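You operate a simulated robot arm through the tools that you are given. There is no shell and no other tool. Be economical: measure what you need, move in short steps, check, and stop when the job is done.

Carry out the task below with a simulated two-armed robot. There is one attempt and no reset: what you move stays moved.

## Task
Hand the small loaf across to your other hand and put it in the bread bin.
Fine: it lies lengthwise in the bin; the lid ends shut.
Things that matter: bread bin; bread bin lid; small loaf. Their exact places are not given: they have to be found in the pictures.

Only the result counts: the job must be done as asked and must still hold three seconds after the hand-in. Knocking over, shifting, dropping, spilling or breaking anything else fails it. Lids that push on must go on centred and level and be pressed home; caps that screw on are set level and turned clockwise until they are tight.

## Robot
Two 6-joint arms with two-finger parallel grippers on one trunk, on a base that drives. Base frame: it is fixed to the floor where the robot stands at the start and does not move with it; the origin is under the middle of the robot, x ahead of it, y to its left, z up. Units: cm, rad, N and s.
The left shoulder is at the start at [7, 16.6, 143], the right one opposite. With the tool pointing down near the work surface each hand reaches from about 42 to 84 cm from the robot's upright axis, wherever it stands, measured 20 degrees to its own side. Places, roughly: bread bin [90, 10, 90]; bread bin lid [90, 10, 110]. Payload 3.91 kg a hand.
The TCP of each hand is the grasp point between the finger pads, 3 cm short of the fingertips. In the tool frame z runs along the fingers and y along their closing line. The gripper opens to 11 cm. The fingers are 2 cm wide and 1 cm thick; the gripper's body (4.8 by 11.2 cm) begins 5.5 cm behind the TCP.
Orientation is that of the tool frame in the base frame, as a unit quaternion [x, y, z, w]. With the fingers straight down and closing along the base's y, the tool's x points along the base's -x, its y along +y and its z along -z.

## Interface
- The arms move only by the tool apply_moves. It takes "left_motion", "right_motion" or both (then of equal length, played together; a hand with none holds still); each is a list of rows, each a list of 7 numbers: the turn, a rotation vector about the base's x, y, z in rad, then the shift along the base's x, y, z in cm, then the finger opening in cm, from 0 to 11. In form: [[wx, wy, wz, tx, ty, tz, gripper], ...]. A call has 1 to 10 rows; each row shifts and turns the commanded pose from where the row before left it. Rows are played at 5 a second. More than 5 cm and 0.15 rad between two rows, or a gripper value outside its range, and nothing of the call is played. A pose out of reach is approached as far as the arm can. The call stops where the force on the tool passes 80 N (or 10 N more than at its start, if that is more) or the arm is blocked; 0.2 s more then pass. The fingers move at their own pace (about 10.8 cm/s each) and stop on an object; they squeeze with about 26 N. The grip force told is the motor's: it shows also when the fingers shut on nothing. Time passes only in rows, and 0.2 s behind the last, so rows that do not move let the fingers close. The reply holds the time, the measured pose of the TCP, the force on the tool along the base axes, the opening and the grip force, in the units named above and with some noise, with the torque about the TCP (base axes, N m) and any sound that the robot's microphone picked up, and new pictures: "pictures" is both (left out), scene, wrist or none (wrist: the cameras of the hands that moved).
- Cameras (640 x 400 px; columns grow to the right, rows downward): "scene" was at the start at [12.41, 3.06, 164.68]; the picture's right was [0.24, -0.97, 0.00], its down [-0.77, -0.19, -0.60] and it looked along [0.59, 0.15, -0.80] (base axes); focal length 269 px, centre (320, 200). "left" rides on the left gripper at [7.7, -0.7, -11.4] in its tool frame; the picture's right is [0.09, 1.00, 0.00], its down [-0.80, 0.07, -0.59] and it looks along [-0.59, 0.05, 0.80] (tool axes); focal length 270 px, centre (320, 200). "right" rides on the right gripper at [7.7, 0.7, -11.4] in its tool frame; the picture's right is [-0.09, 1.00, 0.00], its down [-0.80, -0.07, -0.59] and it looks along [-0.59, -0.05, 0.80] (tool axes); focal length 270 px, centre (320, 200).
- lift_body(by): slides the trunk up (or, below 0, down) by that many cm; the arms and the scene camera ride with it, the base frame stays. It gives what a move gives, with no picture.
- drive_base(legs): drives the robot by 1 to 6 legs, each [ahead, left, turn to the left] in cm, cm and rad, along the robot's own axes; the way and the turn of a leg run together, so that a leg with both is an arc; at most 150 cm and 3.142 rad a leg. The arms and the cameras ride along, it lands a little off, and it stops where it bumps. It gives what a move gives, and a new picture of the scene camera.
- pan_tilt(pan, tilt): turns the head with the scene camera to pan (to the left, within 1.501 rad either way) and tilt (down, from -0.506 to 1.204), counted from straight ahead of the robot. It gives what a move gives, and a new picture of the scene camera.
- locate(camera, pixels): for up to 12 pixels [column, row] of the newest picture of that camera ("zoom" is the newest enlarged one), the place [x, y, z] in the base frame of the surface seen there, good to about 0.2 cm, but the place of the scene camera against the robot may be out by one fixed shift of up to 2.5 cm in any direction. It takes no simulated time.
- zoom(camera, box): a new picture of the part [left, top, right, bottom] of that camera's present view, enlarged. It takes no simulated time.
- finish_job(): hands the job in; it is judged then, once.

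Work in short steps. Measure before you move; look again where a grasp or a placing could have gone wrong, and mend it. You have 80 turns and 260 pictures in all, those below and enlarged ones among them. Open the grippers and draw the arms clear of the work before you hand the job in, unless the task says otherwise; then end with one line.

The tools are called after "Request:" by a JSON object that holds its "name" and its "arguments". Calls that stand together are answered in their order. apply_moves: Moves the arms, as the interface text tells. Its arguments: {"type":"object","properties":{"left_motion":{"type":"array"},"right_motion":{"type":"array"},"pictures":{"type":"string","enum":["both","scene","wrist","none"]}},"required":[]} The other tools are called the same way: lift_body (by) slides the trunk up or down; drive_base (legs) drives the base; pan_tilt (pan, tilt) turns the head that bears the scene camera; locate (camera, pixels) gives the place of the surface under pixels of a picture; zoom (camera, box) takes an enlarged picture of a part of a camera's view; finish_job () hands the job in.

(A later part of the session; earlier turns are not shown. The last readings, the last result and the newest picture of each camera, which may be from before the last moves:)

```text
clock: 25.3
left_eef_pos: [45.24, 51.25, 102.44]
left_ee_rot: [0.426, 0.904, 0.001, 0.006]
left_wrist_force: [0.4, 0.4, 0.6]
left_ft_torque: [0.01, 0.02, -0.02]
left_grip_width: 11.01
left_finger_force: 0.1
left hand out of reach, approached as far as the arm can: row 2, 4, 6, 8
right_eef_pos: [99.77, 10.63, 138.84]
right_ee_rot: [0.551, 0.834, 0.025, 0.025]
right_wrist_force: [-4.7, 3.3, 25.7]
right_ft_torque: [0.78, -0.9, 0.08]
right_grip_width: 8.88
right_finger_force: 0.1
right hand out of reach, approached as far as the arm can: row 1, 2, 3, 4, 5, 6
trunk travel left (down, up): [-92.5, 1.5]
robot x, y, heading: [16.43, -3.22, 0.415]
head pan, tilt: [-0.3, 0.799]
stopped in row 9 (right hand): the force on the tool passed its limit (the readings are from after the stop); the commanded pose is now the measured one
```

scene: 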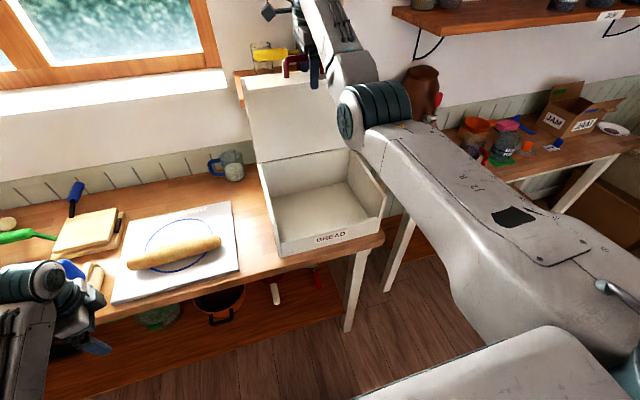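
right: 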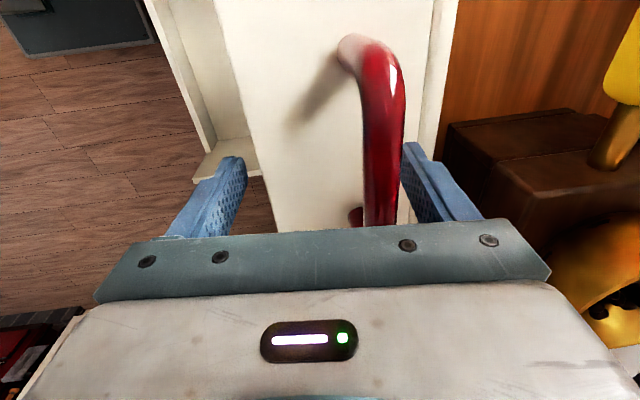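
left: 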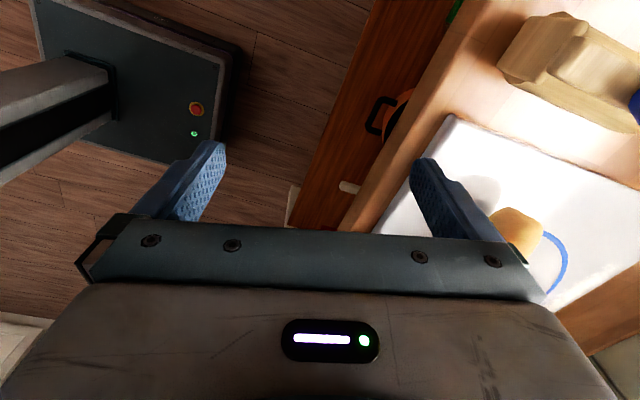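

The right hand could not retreat at that height and came down again over the handle (stopped at 25 N); the lid is still open. I raise it straight up with its former tilt, then will drive back instead.

Request:
{"name": "apply_moves", "arguments": {"right_motion": [[0, 0, 0, 0, 0, 2, 9], [0.04, -0.08, 0, 0, 0, 2.5, 9], [0.04, -0.08, 0, 0, 0, 2.5, 9], [0.04, -0.08, 0, 0, 0, 2, 9], [0.04, -0.08, 0, 0, 0, 1, 9]]}}

```text
clock: 26.5
left_eef_pos: [45.75, 51.36, 102.16]
left_ee_rot: [0.426, 0.905, -0.001, 0.003]
left_wrist_force: [0.1, 0.7, -0.1]
left_ft_torque: [-0.01, 0.03, 0.01]
left_grip_width: 10.99
left_finger_force: 0.2
right_eef_pos: [100.64, 10.6, 147.93]
right_ee_rot: [0.542, 0.815, 0.171, 0.111]
right_wrist_force: [-0.6, -0.5, -0.6]
right_ft_torque: [0.0, 0.02, -0.02]
right_grip_width: 9.0
right_finger_force: 0.0
trunk travel left (down, up): [-92.5, 1.5]
robot x, y, heading: [16.83, -3.19, 0.422]
head pan, tilt: [-0.3, 0.799]
```

scene: 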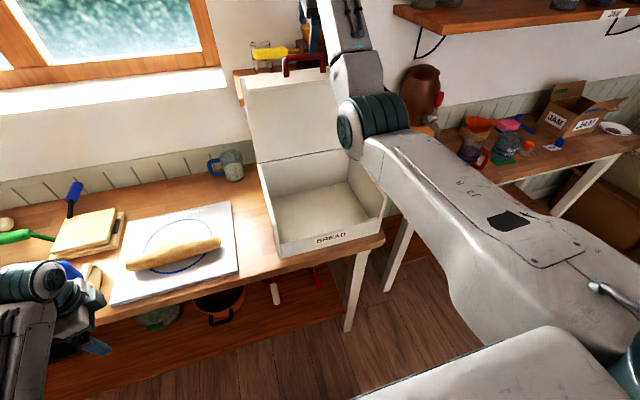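
right: 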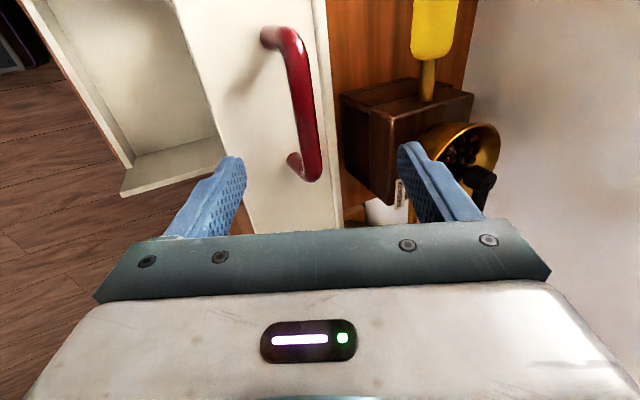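

The fingers are above the handle now (tips about z 145). I drive back 26 cm to carry both hands clear.

Request:
{"name": "drive_base", "arguments": {"legs": [[-26, 0, 0]]}}

```text
clock: 28.3
left_eef_pos: [22.37, 41.36, 101.97]
left_ee_rot: [0.423, 0.906, -0.002, 0.003]
left_wrist_force: [0.9, 0.0, -0.7]
left_ft_torque: [-0.02, 0.02, 0.01]
left_grip_width: 11.0
left_finger_force: 0.1
right_eef_pos: [77.51, 1.18, 147.67]
right_ee_rot: [0.539, 0.818, 0.169, 0.108]
right_wrist_force: [0.0, -0.1, -0.1]
right_ft_torque: [0.0, 0.03, -0.01]
right_grip_width: 9.01
right_finger_force: 0.0
trunk travel left (down, up): [-92.5, 1.5]
robot x, y, heading: [-6.45, -13.76, 0.422]
head pan, tilt: [-0.3, 0.799]
```

scene: 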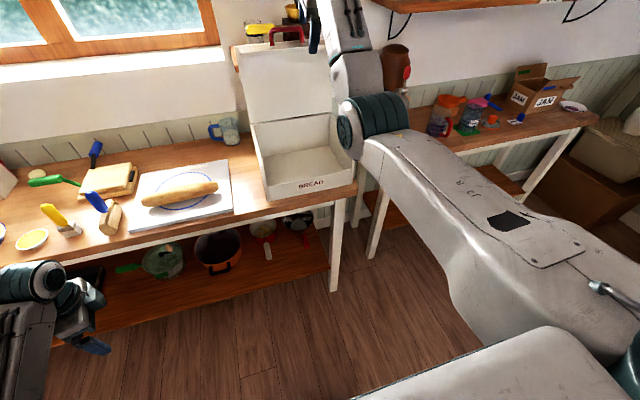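

Both hands are clear and the lid is still open. I lower the right hand in front of the bin while levelling it.

Request:
{"name": "apply_moves", "arguments": {"right_motion": [[-0.0164, 0.0365, 0, -1.1, -0.5, -3.3, 9], [-0.0164, 0.0365, 0, -1.1, -0.5, -3.3, 9], [-0.0164, 0.0365, 0, -1.1, -0.5, -3.3, 9], [-0.0164, 0.0365, 0, -1.1, -0.5, -3.3, 9], [-0.0164, 0.0365, 0, -1.1, -0.5, -3.3, 9], [-0.0164, 0.0365, 0, -1.1, -0.5, -3.3, 9], [-0.0164, 0.0365, 0, -1.1, -0.5, -3.3, 9], [-0.0164, 0.0365, 0, -1.1, -0.5, -3.3, 9], [-0.0164, 0.0365, 0, -1.1, -0.5, -3.3, 9], [-0.0164, 0.0365, 0, -1.1, -0.5, -3.3, 9]]}}

```text
clock: 30.5
left_eef_pos: [22.2, 41.18, 102.29]
left_ee_rot: [0.423, 0.906, -0.001, 0.005]
left_wrist_force: [-0.4, -0.8, 1.2]
left_ft_torque: [0.03, 0.0, 0.0]
left_grip_width: 11.01
left_finger_force: 0.1
right_eef_pos: [69.82, -2.48, 113.62]
right_ee_rot: [0.55, 0.835, 0.004, 0.004]
right_wrist_force: [0.2, -0.1, 0.1]
right_ft_torque: [-0.01, -0.01, 0.02]
right_grip_width: 8.99
right_finger_force: 0.0
right hand out of reach, approached as far as the arm can: row 2, 3, 4, 5, 6, 8
trunk travel left (down, up): [-92.5, 1.5]
robot x, y, heading: [-6.43, -13.69, 0.42]
head pan, tilt: [-0.3, 0.799]
```

scene: 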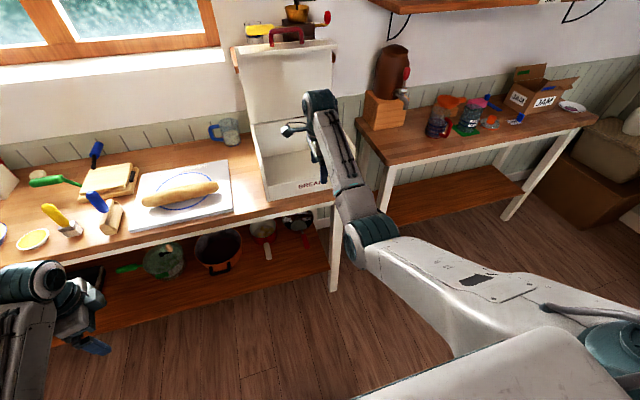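
right: 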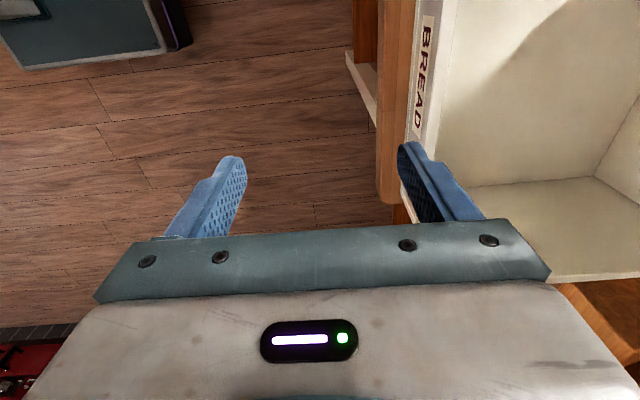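

The right hand is down-pointing in front of the bin. I measure the bin interior with its camera, and find the loaf from the left camera after.

Request:
{"name": "locate", "arguments": {"camera": "right", "pixels": [[455, 8], [428, 175], [440, 130], [430, 60], [470, 183], [595, 177], [640, 210], [530, 120], [560, 276], [630, 275], [638, 90], [520, 230]]}}

Request:
{"name": "zoom", "arguments": {"camera": "right", "box": [380, 0, 640, 300]}}

```text
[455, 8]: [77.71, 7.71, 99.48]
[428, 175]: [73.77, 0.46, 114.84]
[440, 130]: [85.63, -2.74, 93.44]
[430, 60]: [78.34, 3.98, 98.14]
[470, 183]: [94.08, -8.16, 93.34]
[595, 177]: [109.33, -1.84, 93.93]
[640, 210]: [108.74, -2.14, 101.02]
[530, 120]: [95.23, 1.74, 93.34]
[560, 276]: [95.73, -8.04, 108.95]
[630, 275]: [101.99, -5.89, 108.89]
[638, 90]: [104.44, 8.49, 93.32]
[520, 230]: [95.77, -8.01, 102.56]
```

```text
1.33 times, centred on (510, 150) of right
```

zoom: 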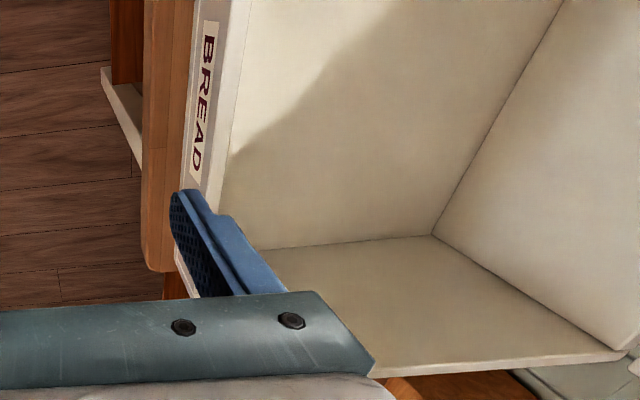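

Bin floor z≈93.4, front wall only to z≈100, sides to 109, inner width ≈30 (l≈-45.7…-15), inner h 74.5…99. I drive 18 cm forward so both the loaf and the bin are in good reach.

Request:
{"name": "drive_base", "arguments": {"legs": [[18, 0, 0]]}}

```text
clock: 32.0
left_eef_pos: [37.6, 48.47, 102.35]
left_ee_rot: [0.421, 0.907, 0.001, 0.006]
left_wrist_force: [0.3, -0.2, -0.4]
left_ft_torque: [0.02, -0.03, -0.02]
left_grip_width: 10.96
left_finger_force: 0.1
right_eef_pos: [85.5, 4.95, 113.82]
right_ee_rot: [0.55, 0.835, 0.006, 0.004]
right_wrist_force: [-0.4, 0.8, 0.3]
right_ft_torque: [0.02, -0.02, -0.03]
right_grip_width: 9.0
right_finger_force: 0.0
trunk travel left (down, up): [-92.5, 1.5]
robot x, y, heading: [10.07, -6.54, 0.434]
head pan, tilt: [-0.3, 0.799]
```

scene: 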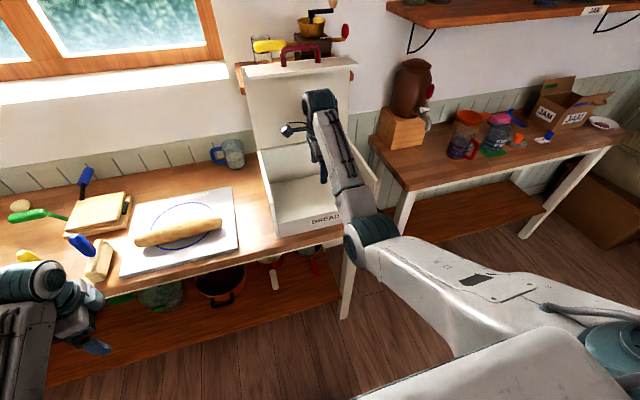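

The lid stays open. I move the left hand out and over toward the loaf's left part, finishing its yaw and rising a bit, to view it with the left camera.

Request:
{"name": "apply_moves", "arguments": {"left_motion": [[0, 0, -0.055, 2.74, 1.2, 0.8, 11], [0, 0, -0.055, 2.74, 1.2, 0.8, 11], [0, 0, -0.055, 2.74, 1.2, 0.8, 11], [0, 0, -0.055, 3.2, 0.1, 0.8, 11], [0, 0, -0.055, 3.2, 0.1, 0.8, 11]]}}

```text
clock: 33.2
left_eef_pos: [52.64, 52.85, 105.44]
left_ee_rot: [0.543, 0.84, -0.001, 0.003]
left_wrist_force: [-0.6, -0.7, -0.8]
left_ft_torque: [0.02, 0.02, -0.02]
left_grip_width: 11.0
left_finger_force: 0.1
left hand out of reach, approached as far as the arm can: row 1, 2
right_eef_pos: [85.99, 5.14, 113.55]
right_ee_rot: [0.549, 0.836, 0.003, 0.003]
right_wrist_force: [0.3, -0.3, -0.2]
right_ft_torque: [-0.04, 0.03, -0.02]
right_grip_width: 9.01
right_finger_force: 0.2
trunk travel left (down, up): [-92.5, 1.5]
robot x, y, heading: [9.44, -6.44, 0.426]
head pan, tilt: [-0.3, 0.799]
```

scene: 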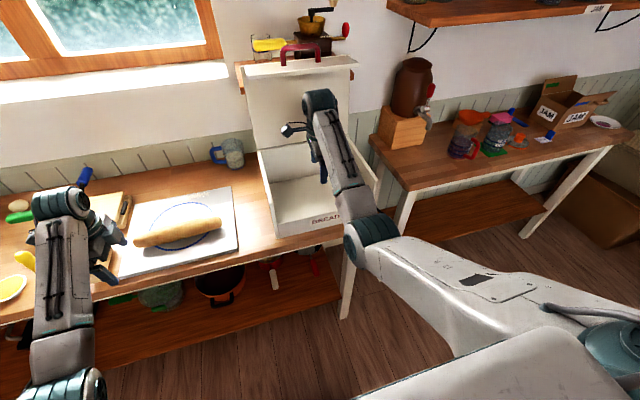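
left: 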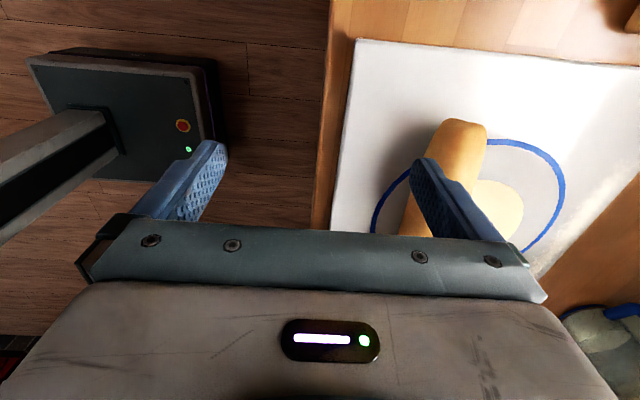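

The loaf is visible at (455,150) in the left view. I locate its surface points.

Request:
{"name": "locate", "arguments": {"camera": "left", "pixels": [[462, 122], [440, 128], [485, 130], [450, 145], [432, 150], [480, 150], [468, 170], [415, 210], [409, 228], [485, 190], [380, 150]]}}

Request:
{"name": "locate", "arguments": {"camera": "scene", "pixels": [[137, 240], [179, 231], [219, 222], [85, 175], [110, 240], [120, 277], [235, 247]]}}

```text
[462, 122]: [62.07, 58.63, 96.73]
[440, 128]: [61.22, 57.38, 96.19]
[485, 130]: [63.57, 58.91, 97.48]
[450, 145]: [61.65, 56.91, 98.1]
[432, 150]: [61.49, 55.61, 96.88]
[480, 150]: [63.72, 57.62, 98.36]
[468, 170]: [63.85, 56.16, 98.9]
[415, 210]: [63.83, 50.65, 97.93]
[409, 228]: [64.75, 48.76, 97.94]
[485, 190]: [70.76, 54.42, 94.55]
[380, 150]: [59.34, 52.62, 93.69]
```

```text
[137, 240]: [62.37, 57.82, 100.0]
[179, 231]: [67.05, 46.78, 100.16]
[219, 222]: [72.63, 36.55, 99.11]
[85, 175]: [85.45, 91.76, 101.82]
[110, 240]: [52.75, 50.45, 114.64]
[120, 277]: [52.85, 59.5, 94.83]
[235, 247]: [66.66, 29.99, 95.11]
```

Loaf: left end l≈28.5, right end ≈4.3, axis h≈80.8, top z≈98.9, board ≈94.5. I move the left hand over (63.8,55.4) and part-way down.

Request:
{"name": "apply_moves", "arguments": {"left_motion": [[0, 0, 0, 3.8, 0.85, 0.4, 11], [0, 0, 0, 3.8, 0.85, 0, 11], [0, 0, 0, 3.6, 0.85, 0, 11], [0, 0, 0, 0, 0, -2.5, 11]]}}

```text
clock: 34.2
left_eef_pos: [63.79, 55.46, 103.32]
left_ee_rot: [0.543, 0.84, -0.002, 0.004]
left_wrist_force: [-1.4, 0.1, 0.9]
left_ft_torque: [-0.04, 0.02, 0.03]
left_grip_width: 11.04
left_finger_force: 0.2
right_eef_pos: [85.78, 5.13, 113.68]
right_ee_rot: [0.549, 0.836, 0.004, 0.004]
right_wrist_force: [0.1, 0.4, -0.6]
right_ft_torque: [0.01, 0.03, 0.0]
right_grip_width: 9.02
right_finger_force: 0.1
trunk travel left (down, up): [-92.5, 1.5]
robot x, y, heading: [9.98, -6.73, 0.429]
head pan, tilt: [-0.3, 0.799]
```

scene: 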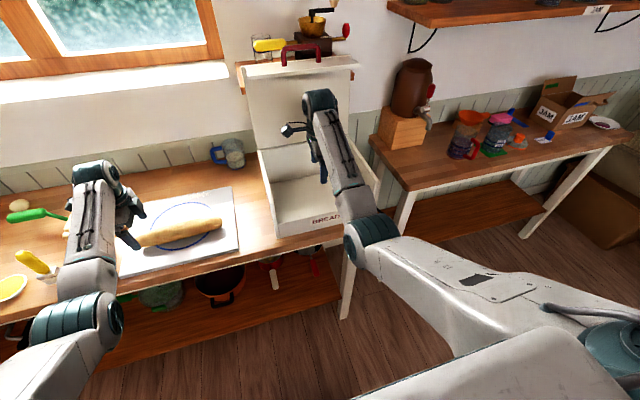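
left: 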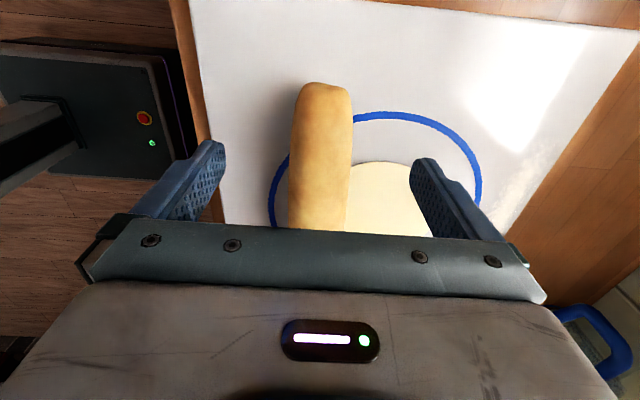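

The loaf lies centred between the fingers. I check its location once more from this nearer view.

Request:
{"name": "locate", "arguments": {"camera": "left", "pixels": [[324, 84], [324, 110], [322, 150], [320, 200], [292, 150], [351, 150], [270, 120], [290, 215], [347, 215]]}}

```text
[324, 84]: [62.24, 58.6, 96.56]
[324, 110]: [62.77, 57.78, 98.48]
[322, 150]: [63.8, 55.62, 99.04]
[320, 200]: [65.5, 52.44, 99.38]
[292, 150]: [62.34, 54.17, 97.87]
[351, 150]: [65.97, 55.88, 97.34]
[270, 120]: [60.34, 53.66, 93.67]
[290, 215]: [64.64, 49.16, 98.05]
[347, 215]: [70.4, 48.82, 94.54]
```

Aligned. I descend to z≈97.9 and close on the loaf.

Request:
{"name": "apply_moves", "arguments": {"left_motion": [[0, 0, 0, 0.1, 0, -2, 11], [0, 0, 0, 0, 0, -2, 11], [0, 0, 0, 0, 0, -1.4, 11], [0, 0, 0, 0, 0, 0, 3], [0, 0, 0, 0, 0, 0, 2], [0, 0, 0, 0, 0, 0, 2], [0, 0, 0, 0, 0, 0, 2]]}}

```text
clock: 35.8
left_eef_pos: [63.89, 55.51, 97.9]
left_ee_rot: [0.542, 0.84, -0.002, 0.004]
left_wrist_force: [-0.1, -0.1, 0.0]
left_ft_torque: [0.05, 0.0, 0.06]
left_grip_width: 4.95
left_finger_force: 25.8
right_eef_pos: [85.91, 5.19, 113.56]
right_ee_rot: [0.55, 0.835, 0.004, 0.003]
right_wrist_force: [-0.6, 0.1, -0.1]
right_ft_torque: [-0.02, 0.01, 0.01]
right_grip_width: 8.99
right_finger_force: 0.1
trunk travel left (down, up): [-92.5, 1.5]
robot x, y, heading: [10.1, -6.17, 0.426]
head pan, tilt: [-0.3, 0.799]
```

scene: 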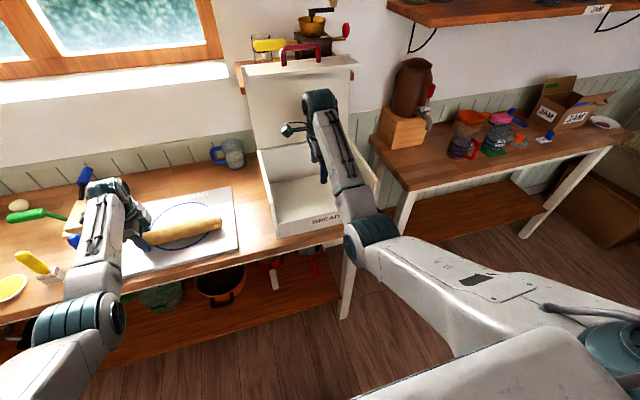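
left: 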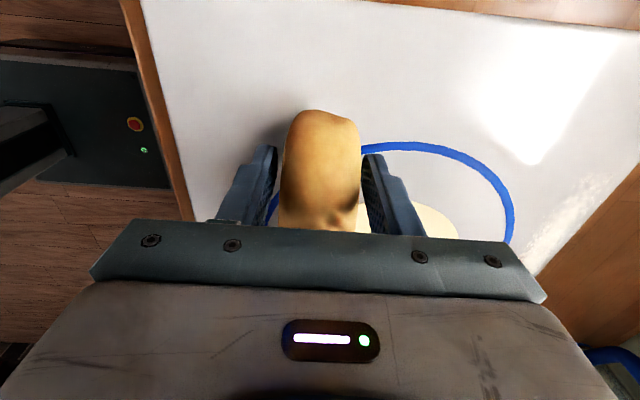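

Gripped at 4.95 cm width, 26 N. I lift 4 cm slowly and check whether the loaf sags.

Request:
{"name": "apply_moves", "arguments": {"left_motion": [[0, 0, 0, 0, 0, 1, 2], [0, 0, 0, 0, 0, 1.5, 2], [0, 0, 0, 0, 0, 1.5, 2], [0, 0, 0, 0, 0, 0, 2]]}}

Request:
{"name": "zoom", "arguments": {"camera": "scene", "box": [60, 150, 260, 290]}}

```text
clock: 36.8
left_eef_pos: [63.92, 55.37, 101.8]
left_ee_rot: [0.542, 0.841, -0.003, 0.004]
left_wrist_force: [-0.3, 0.6, -2.2]
left_ft_torque: [0.2, 0.06, 0.03]
left_grip_width: 4.94
left_finger_force: 26.3
right_eef_pos: [85.92, 5.26, 113.55]
right_ee_rot: [0.55, 0.835, 0.004, 0.003]
right_wrist_force: [-0.7, -0.3, -0.5]
right_ft_torque: [0.0, 0.03, 0.03]
right_grip_width: 8.98
right_finger_force: 0.1
trunk travel left (down, up): [-92.5, 1.5]
robot x, y, heading: [10.02, -6.39, 0.431]
head pan, tilt: [-0.3, 0.799]
```

scene: 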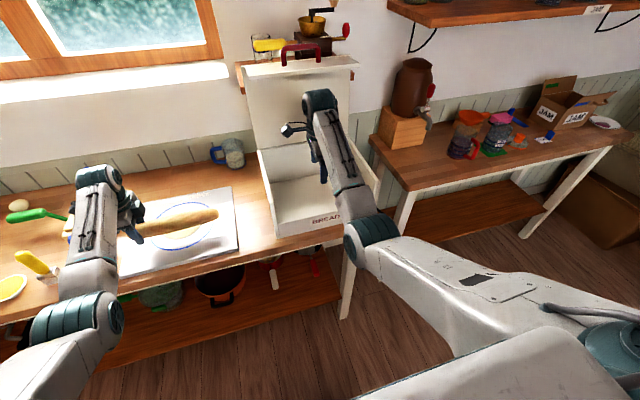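
left: 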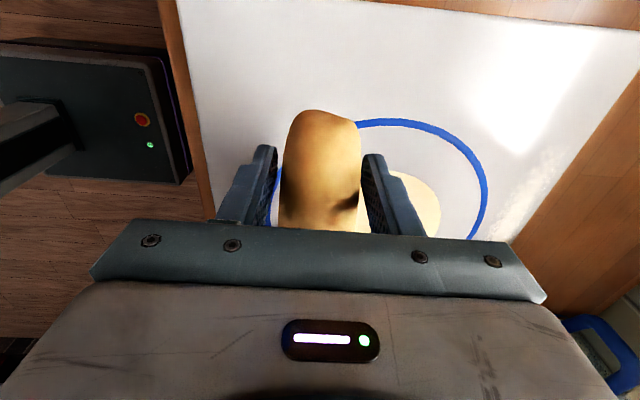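

```text
2.86 times, centred on (160, 220) of scene
```

zoom: 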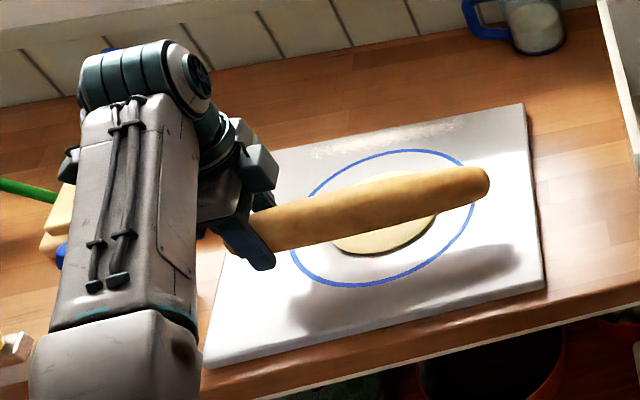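

Lifted level, weight about 2 N. I raise the loaf to z≈113.5 and at the same time bring the right hand to l≈-8 with fingers wide open, so the loaf can be slid into it.

Request:
{"name": "apply_moves", "arguments": {"left_motion": [[0, 0, 0, 0, 0, 2, 2], [0, 0, 0, 0, 0, 2, 2], [0, 0, 0, 0, 0, 2, 2], [0, 0, 0, 0, 0, 2, 2], [0, 0, 0, 0, 0, 2, 2], [0, 0, 0, 0, 0, 2, 2], [0, 0, 0, 0, 0, 0, 2]], "right_motion": [[0, 0, 0, -1.49, 3.35, 0.2, 11], [0, 0, 0, -1.49, 3.35, 0.2, 11], [0, 0, 0, -1.49, 3.35, 0.2, 11], [0, 0, 0, -1.49, 3.35, 0, 11], [0, 0, 0, -1.49, 3.35, 0, 11], [0, 0, 0, -1.49, 3.35, 0, 11], [0, 0, 0, 0, 0, 0, 11]]}}

```text
clock: 38.4
left_eef_pos: [63.92, 55.46, 113.81]
left_ee_rot: [0.542, 0.841, -0.002, 0.003]
left_wrist_force: [1.1, 0.0, -2.2]
left_ft_torque: [0.15, 0.04, 0.0]
left_grip_width: 4.96
left_finger_force: 26.1
right_eef_pos: [77.18, 25.07, 114.33]
right_ee_rot: [0.55, 0.835, 0.004, 0.004]
right_wrist_force: [-0.9, 0.2, -0.1]
right_ft_torque: [-0.02, -0.03, 0.0]
right_grip_width: 11.02
right_finger_force: 0.0
trunk travel left (down, up): [-92.5, 1.5]
robot x, y, heading: [9.83, -6.52, 0.428]
head pan, tilt: [-0.3, 0.799]
```

scene: 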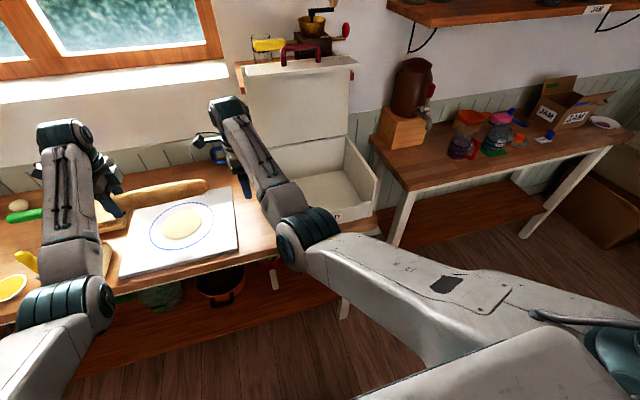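
right: 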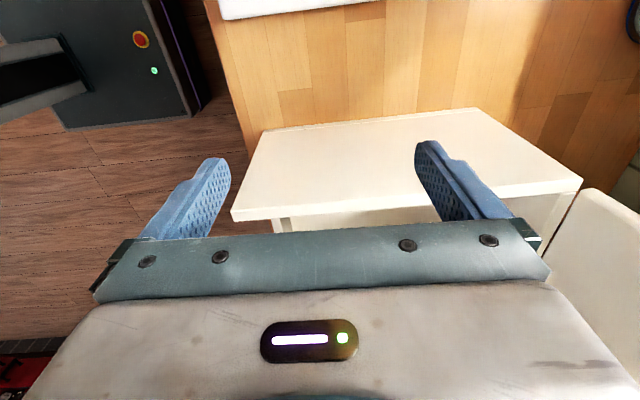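
left: 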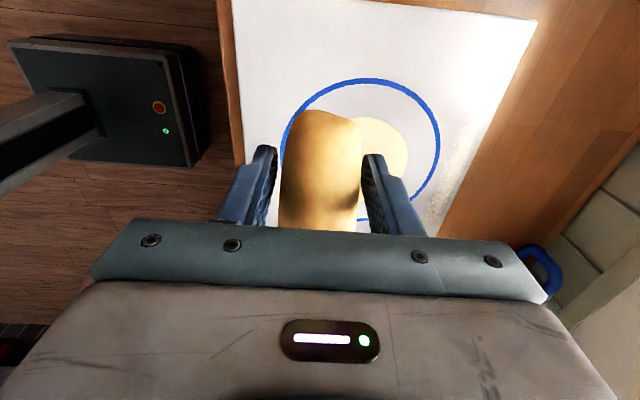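

Right TCP is at l≈-8.3, h 80.7; the loaf is at h 80.9, its right end at l≈4.3. I slide the loaf 14 cm rightward between the right fingers and check.

Request:
{"name": "apply_moves", "arguments": {"left_motion": [[0, 0, 0, 1.15, -2.6, 0.1, 2], [0, 0, 0, 1.15, -2.6, 0, 2], [0, 0, 0, 1.15, -2.6, 0, 2], [0, 0, 0, 1.15, -2.6, 0, 2], [0, 0, 0, 1.15, -2.6, 0, 2]]}}

Request:
{"name": "zoom", "arguments": {"camera": "right", "box": [100, 0, 600, 300]}}

```text
clock: 39.6
left_eef_pos: [69.68, 42.24, 113.97]
left_ee_rot: [0.542, 0.841, -0.002, 0.004]
left_wrist_force: [0.2, 0.1, -2.1]
left_ft_torque: [0.19, 0.1, -0.03]
left_grip_width: 4.95
left_finger_force: 26.5
right_eef_pos: [77.38, 25.11, 114.38]
right_ee_rot: [0.55, 0.835, 0.004, 0.003]
right_wrist_force: [0.4, -1.5, -0.2]
right_ft_torque: [0.0, 0.02, -0.02]
right_grip_width: 11.0
right_finger_force: 0.1
trunk travel left (down, up): [-92.5, 1.5]
robot x, y, heading: [9.84, -6.5, 0.427]
head pan, tilt: [-0.3, 0.799]
```

scene: 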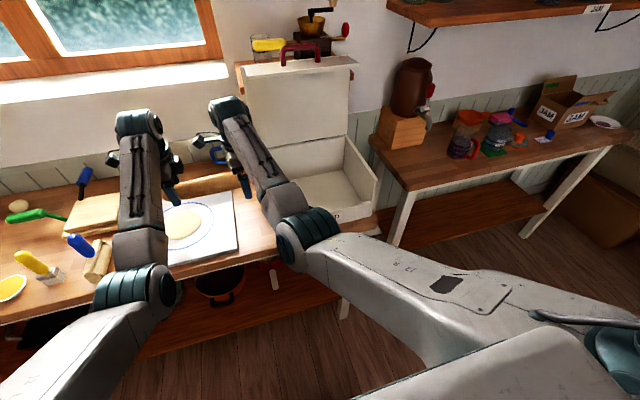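
left: 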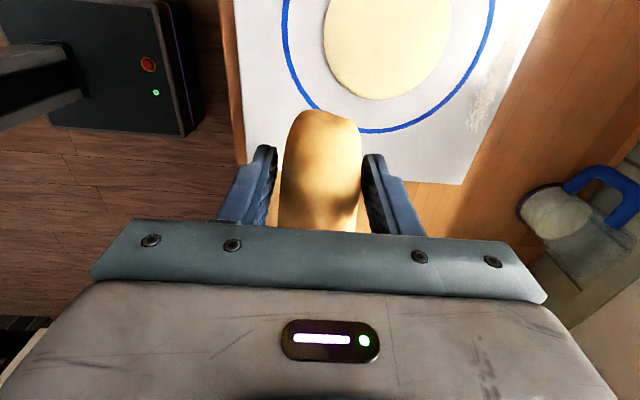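

```text
1.28 times, centred on (350, 150) of right
```

zoom: 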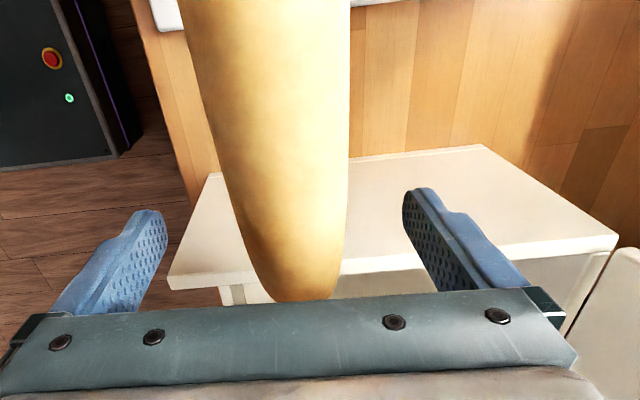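

The loaf's tip is between the right fingers and centred. I slide 5.6 cm further, then close the right hand.

Request:
{"name": "apply_moves", "arguments": {"left_motion": [[0, 0, 0, 0.75, -1.7, 0, 2], [0, 0, 0, 0.75, -1.7, 0, 2], [0, 0, 0, 0.75, -1.7, 0, 2], [0, 0, 0, 0, 0, 0, 2]]}}

Request:
{"name": "zoom", "arguments": {"camera": "scene", "box": [90, 70, 310, 250]}}

Request:
{"name": "zoom", "arguments": {"camera": "right", "box": [0, 0, 640, 400]}}

```text
clock: 40.6
left_eef_pos: [71.88, 37.39, 113.75]
left_ee_rot: [0.542, 0.84, -0.001, 0.003]
left_wrist_force: [-14.7, 4.7, -1.3]
left_ft_torque: [-0.36, -1.8, -0.36]
left_grip_width: 4.92
left_finger_force: 26.2
right_eef_pos: [77.37, 25.17, 114.27]
right_ee_rot: [0.549, 0.836, 0.004, 0.004]
right_wrist_force: [15.1, -3.6, -0.7]
right_ft_torque: [0.38, 1.78, -1.18]
right_grip_width: 10.99
right_finger_force: 0.1
trunk travel left (down, up): [-92.5, 1.5]
robot x, y, heading: [9.59, -6.34, 0.429]
head pan, tilt: [-0.3, 0.799]
```

scene: 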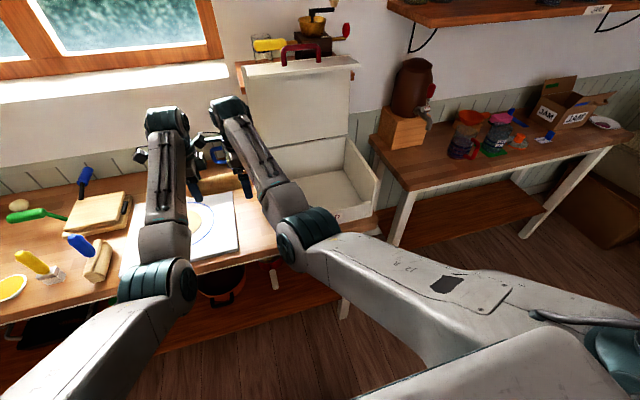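
left: 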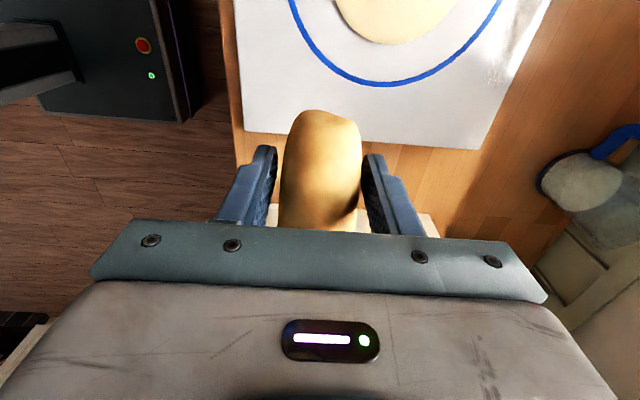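

```text
2.22 times, centred on (200, 160) of scene
```

zoom: 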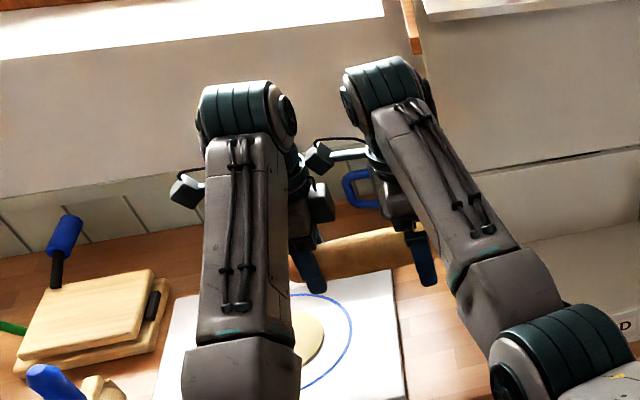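

```text
1.00 times, centred on (320, 200) of right
```

zoom: 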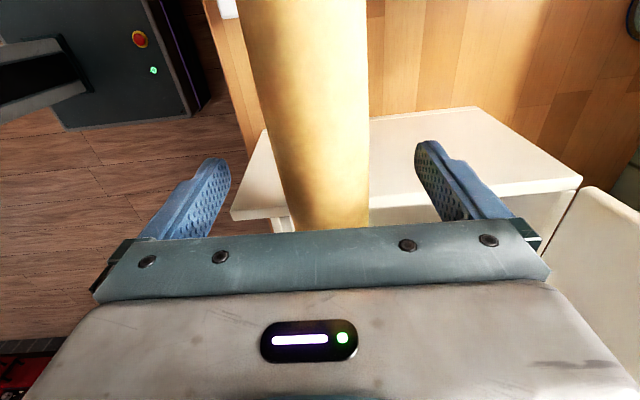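

The two hands touch (15 N): the right hand's camera box meets the left gripper. I back the left off 1 cm, then close the right fingers on the loaf.

Request:
{"name": "apply_moves", "arguments": {"left_motion": [[0, 0, 0, -0.45, 1.0, 0, 2], [0, 0, 0, 0, 0, 0, 2], [0, 0, 0, 0, 0, 0, 2], [0, 0, 0, 0, 0, 0, 2], [0, 0, 0, 0, 0, 0, 2], [0, 0, 0, 0, 0, 0, 2]], "right_motion": [[0, 0, 0, 0, 0, 0, 11], [0, 0, 0, 0, 0, 0, 8], [0, 0, 0, 0, 0, 0, 6], [0, 0, 0, 0, 0, 0, 4], [0, 0, 0, 0, 0, 0, 2], [0, 0, 0, 0, 0, 0, 2]]}}

```text
clock: 42.0
left_eef_pos: [71.56, 38.2, 113.79]
left_ee_rot: [0.542, 0.84, -0.001, 0.004]
left_wrist_force: [-1.9, 0.2, -1.0]
left_ft_torque: [-0.01, 0.1, -0.64]
left_grip_width: 4.91
left_finger_force: 26.1
right_eef_pos: [77.27, 25.04, 114.27]
right_ee_rot: [0.55, 0.835, 0.004, 0.004]
right_wrist_force: [2.2, -0.8, 0.2]
right_ft_torque: [0.06, -0.11, 0.32]
right_grip_width: 4.93
right_finger_force: 25.7
trunk travel left (down, up): [-92.5, 1.5]
robot x, y, heading: [9.47, -6.29, 0.429]
head pan, tilt: [-0.3, 0.799]
```

scene: 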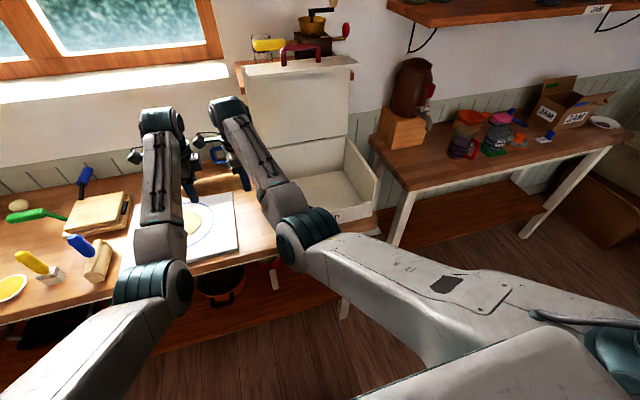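
right: 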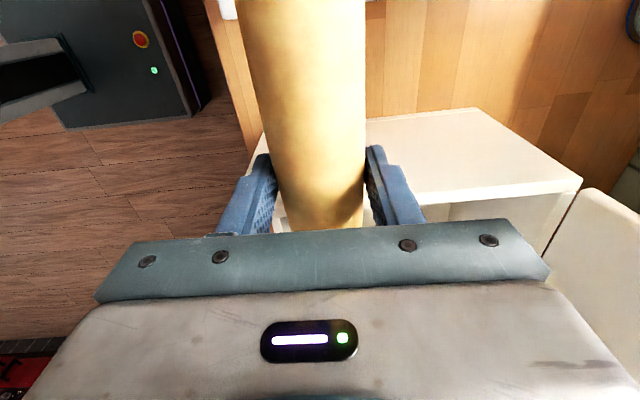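
left: 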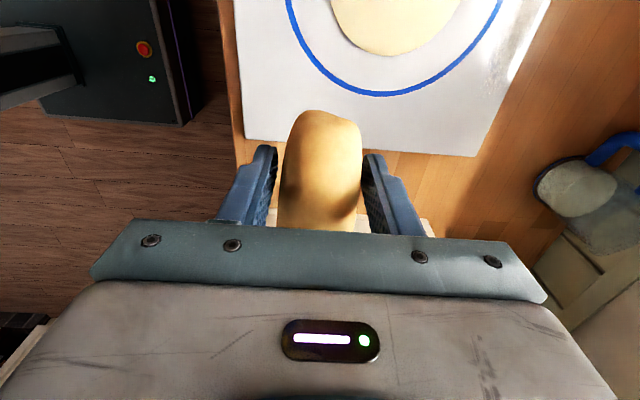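

Both hands hold the loaf (4.9 cm, 26 N each). I open the left hand and withdraw it leftward along the loaf.

Request:
{"name": "apply_moves", "arguments": {"left_motion": [[0, 0, 0, 0, 0, 0, 8], [0, 0, 0, 0, 0, 0, 10], [0, 0, 0, 0, 0, 0, 10], [0, 0, 0, -1.2, 2.7, 0, 10], [0, 0, 0, -1.2, 2.7, 0, 10], [0, 0, 0, -1.2, 2.7, 0, 10], [0, 0, 0, -1.2, 2.7, 0, 10], [0, 0, 0, -1.2, 2.7, 0, 10]]}}

Request:
{"name": "zoom", "arguments": {"camera": "right", "box": [0, 0, 640, 400]}}

Request:
{"name": "zoom", "arguments": {"camera": "scene", "box": [100, 70, 320, 250]}}

```text
clock: 43.8
left_eef_pos: [65.36, 52.09, 113.72]
left_ee_rot: [0.541, 0.841, -0.003, 0.004]
left_wrist_force: [-0.4, 0.4, -0.2]
left_ft_torque: [-0.02, -0.01, 0.05]
left_grip_width: 10.02
left_finger_force: 0.1
right_eef_pos: [77.17, 25.25, 114.36]
right_ee_rot: [0.55, 0.835, 0.003, 0.004]
right_wrist_force: [0.3, 0.4, 0.1]
right_ft_torque: [-0.12, -0.07, 0.02]
right_grip_width: 4.89
right_finger_force: 26.3
trunk travel left (down, up): [-92.5, 1.5]
robot x, y, heading: [9.83, -6.37, 0.429]
head pan, tilt: [-0.3, 0.799]
```

scene: 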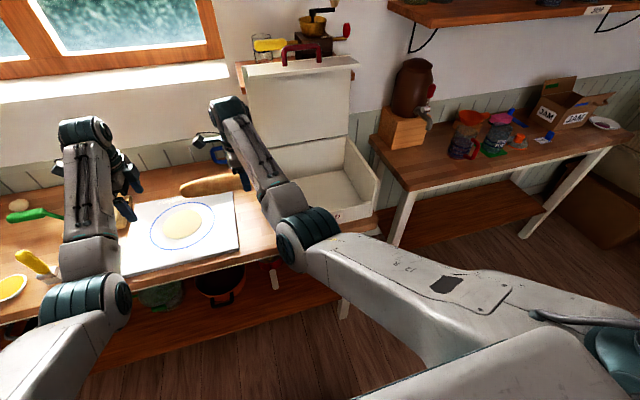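
left: 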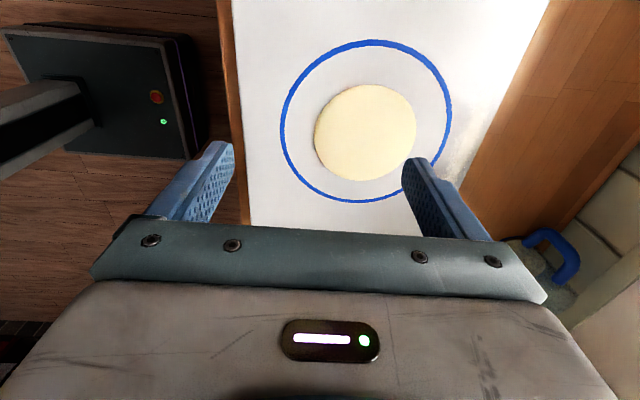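

```text
1.00 times, centred on (320, 200) of right
```

zoom: 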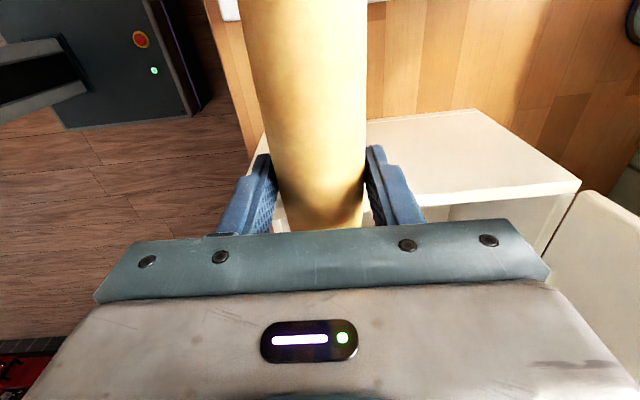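

```text
2.22 times, centred on (210, 160) of scene
```

zoom: 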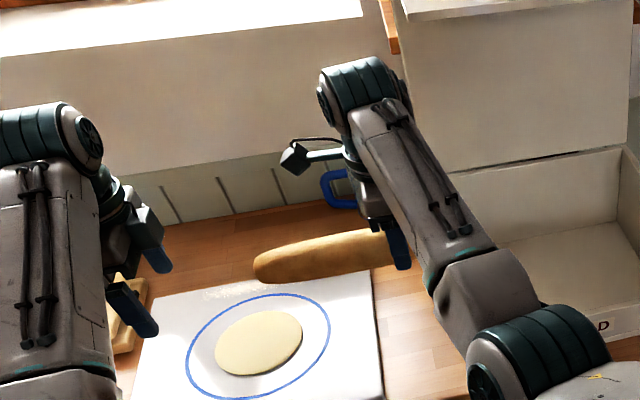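

The right hand alone holds the loaf level. I raise it 1 cm and carry it over the bin, loaf centre to the bin centre (right TCP to l≈-35.9, h≈83).

Request:
{"name": "apply_moves", "arguments": {"right_motion": [[0, 0, 0, 0, 0, 1, 2], [0, 0, 0, 1.5, -2.7, 0.3, 2], [0, 0, 0, 1.5, -2.7, 0, 2], [0, 0, 0, 1.5, -2.7, 0, 2], [0, 0, 0, 1.5, -2.7, 0, 2], [0, 0, 0, 1.5, -2.7, 0, 2], [0, 0, 0, 1.5, -2.7, 0, 2], [0, 0, 0, 1.5, -2.7, 0, 2], [0, 0, 0, 1.5, -2.7, 0, 2], [0, 0, 0, 1.5, -2.7, 0, 2]]}}

Request:
{"name": "zoom", "arguments": {"camera": "scene", "box": [220, 90, 420, 250]}}

```text
clock: 46.0
left_eef_pos: [65.37, 51.84, 113.93]
left_ee_rot: [0.542, 0.841, -0.001, 0.004]
left_wrist_force: [-0.1, -0.9, 0.3]
left_ft_torque: [0.0, 0.02, 0.01]
left_grip_width: 10.02
left_finger_force: 0.1
right_eef_pos: [90.56, 0.84, 115.55]
right_ee_rot: [0.549, 0.836, 0.005, 0.003]
right_wrist_force: [-0.5, -0.3, -1.7]
right_ft_torque: [-0.06, -0.03, 0.0]
right_grip_width: 4.9
right_finger_force: 25.9
trunk travel left (down, up): [-92.5, 1.5]
robot x, y, heading: [9.76, -6.37, 0.429]
head pan, tilt: [-0.3, 0.799]
```

scene: 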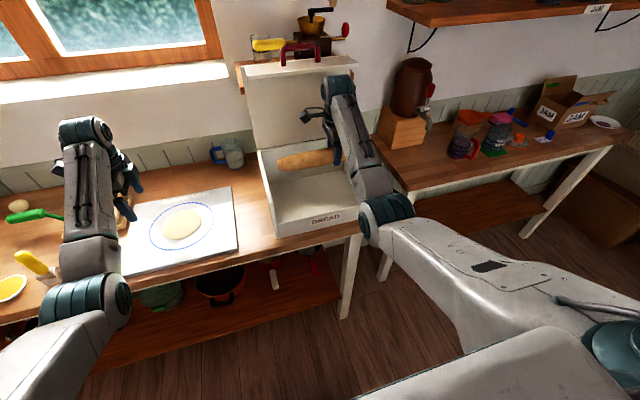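
right: 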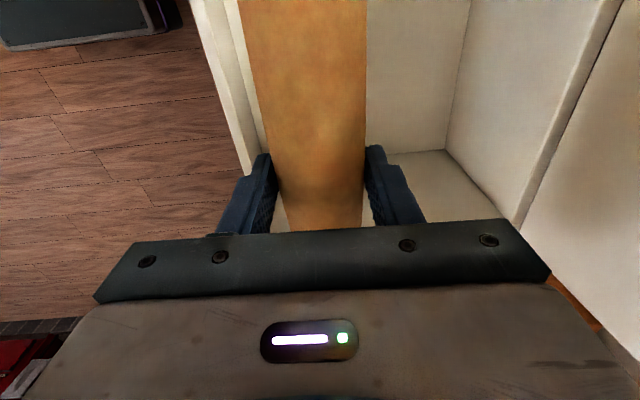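

```text
2.50 times, centred on (320, 170) of scene
```

zoom: 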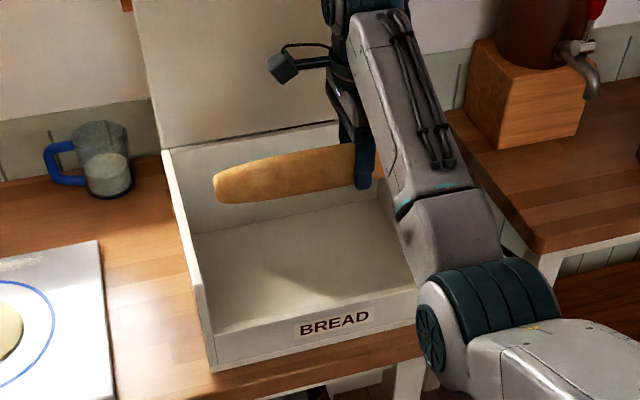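

The loaf hangs over the bin. I verify its left end against the left wall (scene view, same frame for both) and the front wall.

Request:
{"name": "locate", "arguments": {"camera": "zoom", "pixels": [[215, 190], [222, 178], [165, 155], [212, 335], [190, 235], [200, 290], [300, 290], [270, 170], [372, 175]]}}

Request:
{"name": "locate", "arguments": {"camera": "right", "pixels": [[228, 60], [245, 130], [500, 190], [450, 152], [560, 150], [590, 60], [460, 120]]}}

```text
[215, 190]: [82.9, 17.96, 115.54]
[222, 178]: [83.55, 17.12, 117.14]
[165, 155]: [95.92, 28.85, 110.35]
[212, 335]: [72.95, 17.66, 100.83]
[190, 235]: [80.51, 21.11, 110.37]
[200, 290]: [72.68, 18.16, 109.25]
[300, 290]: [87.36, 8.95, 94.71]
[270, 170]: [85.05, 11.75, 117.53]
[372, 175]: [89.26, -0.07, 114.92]
```

```text
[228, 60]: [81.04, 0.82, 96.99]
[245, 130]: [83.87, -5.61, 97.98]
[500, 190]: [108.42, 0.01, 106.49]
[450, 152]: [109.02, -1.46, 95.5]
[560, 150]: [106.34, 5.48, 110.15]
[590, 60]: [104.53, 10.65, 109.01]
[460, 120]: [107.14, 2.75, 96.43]
```

Gaps of about 3 cm on both ends. I lower the loaf into the bin to TCP z≈98.

Request:
{"name": "apply_moves", "arguments": {"right_motion": [[0, 0, 0, 0, 0, -3, 2], [0, 0, 0, 0, 0, -3, 2], [0, 0, 0, 0, 0, -3, 2], [0, 0, 0, 0, 0, -3, 2], [0, 0, 0, 0, 0, -3, 2], [0, 0, 0, 0, 0, -2, 2], [0, 0, 0, 0, 0, -0.5, 2]]}}

```text
clock: 47.6
left_eef_pos: [65.4, 51.96, 113.9]
left_ee_rot: [0.542, 0.84, -0.001, 0.004]
left_wrist_force: [0.5, -0.5, 0.1]
left_ft_torque: [-0.02, 0.0, 0.04]
left_grip_width: 10.0
left_finger_force: 0.0
right_eef_pos: [90.35, 1.1, 97.96]
right_ee_rot: [0.55, 0.835, 0.004, 0.004]
right_wrist_force: [0.1, -0.1, -2.3]
right_ft_torque: [-0.09, -0.04, 0.01]
right_grip_width: 4.91
right_finger_force: 26.0
trunk travel left (down, up): [-92.5, 1.5]
robot x, y, heading: [9.89, -6.47, 0.428]
head pan, tilt: [-0.3, 0.799]
```

scene: 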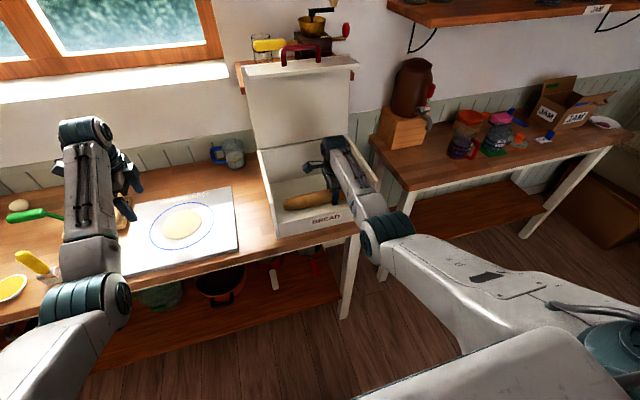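
right: 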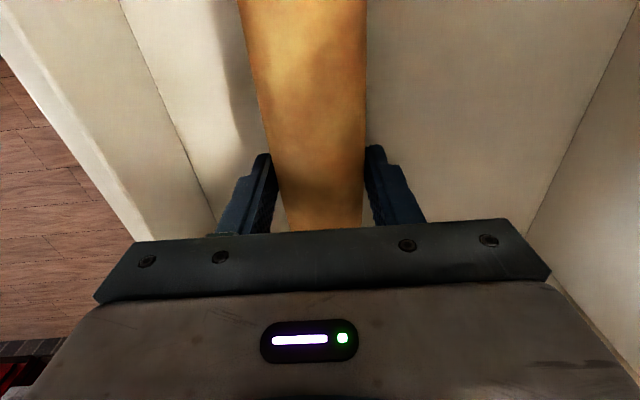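

The loaf is just above the bin floor. I lower another 0.7 cm gently, then release slowly.

Request:
{"name": "apply_moves", "arguments": {"right_motion": [[0, 0, 0, 0, 0, -0.25, 2], [0, 0, 0, 0, 0, -0.25, 2], [0, 0, 0, 0, 0, -0.2, 2], [0, 0, 0, 0, 0, 0, 2]], "pictures": "none"}}

```text
clock: 48.6
left_eef_pos: [65.17, 51.93, 114.08]
left_ee_rot: [0.542, 0.84, -0.001, 0.005]
left_wrist_force: [-0.4, -0.3, -0.4]
left_ft_torque: [0.0, 0.0, 0.0]
left_grip_width: 10.01
left_finger_force: 0.0
right_eef_pos: [90.42, 1.14, 97.76]
right_ee_rot: [0.549, 0.836, 0.006, 0.006]
right_wrist_force: [4.2, 0.7, 15.1]
right_ft_torque: [-0.11, -0.22, 0.2]
right_grip_width: 4.87
right_finger_force: 26.0
trunk travel left (down, up): [-92.5, 1.5]
robot x, y, heading: [9.91, -6.52, 0.432]
head pan, tilt: [-0.3, 0.799]
```

Contact at 15 N: the loaf is down. I open the right hand to 8.5 cm, then rise straight out.

Request:
{"name": "apply_moves", "arguments": {"right_motion": [[0, 0, 0, 0, 0, 0.2, 6], [0, 0, 0, 0, 0, 0, 8.5], [0, 0, 0, 0, 0, 0, 8.5], [0, 0, 0, 0, 0, 3, 8.5], [0, 0, 0, 0, 0, 3, 8.5], [0, 0, 0, 0, 0, 3, 8.5], [0, 0, 0, 0, 0, 3, 8.5], [0, 0, 0, 0, 0, 3, 8.5], [0, 0, 0, 0, 0, 2, 8.5]]}}

```text
clock: 50.6
left_eef_pos: [65.37, 52.03, 113.84]
left_ee_rot: [0.541, 0.841, -0.001, 0.004]
left_wrist_force: [0.5, -0.4, -0.8]
left_ft_torque: [-0.02, 0.01, -0.01]
left_grip_width: 10.02
left_finger_force: 0.1
right_eef_pos: [90.26, 0.92, 114.64]
right_ee_rot: [0.55, 0.835, 0.004, 0.003]
right_wrist_force: [-0.3, -0.3, 0.6]
right_ft_torque: [0.03, 0.02, -0.02]
right_grip_width: 8.51
right_finger_force: 0.0
trunk travel left (down, up): [-92.5, 1.5]
robot x, y, heading: [9.91, -6.11, 0.43]
head pan, tilt: [-0.3, 0.799]
```

scene: 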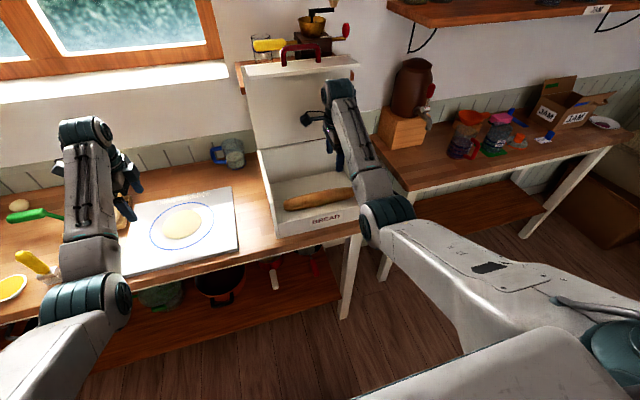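
right: 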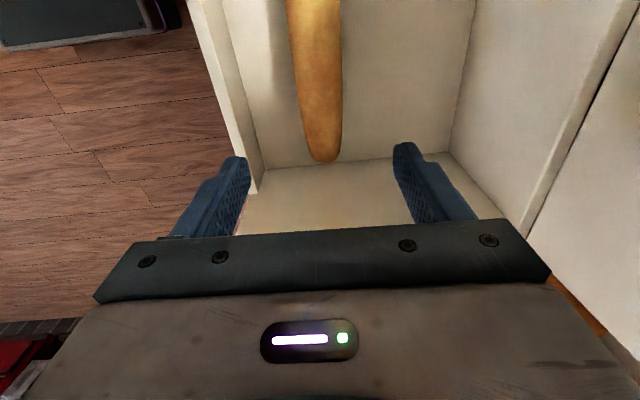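

The loaf lies lengthwise on the bin floor and the lid is still open. I back the base off 24 cm to free the right hand for raising.

Request:
{"name": "drive_base", "arguments": {"legs": [[-24, 0, 0]]}}

```text
clock: 52.4
left_eef_pos: [44.07, 41.83, 113.66]
left_ee_rot: [0.544, 0.839, -0.003, 0.003]
left_wrist_force: [-0.2, -0.7, 0.2]
left_ft_torque: [-0.02, -0.02, 0.0]
left_grip_width: 10.0
left_finger_force: 0.1
right_eef_pos: [68.8, -9.23, 114.26]
right_ee_rot: [0.551, 0.835, 0.002, 0.003]
right_wrist_force: [0.6, -0.9, -0.6]
right_ft_torque: [0.0, 0.03, 0.02]
right_grip_width: 8.51
right_finger_force: 0.0
trunk travel left (down, up): [-92.5, 1.5]
robot x, y, heading: [-12.17, -16.93, 0.426]
head pan, tilt: [-0.3, 0.799]
```

scene: 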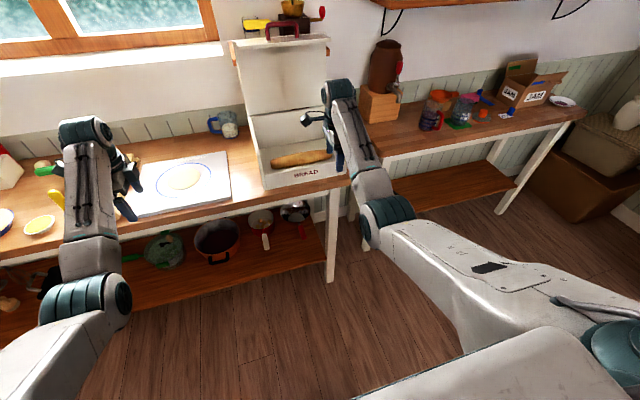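

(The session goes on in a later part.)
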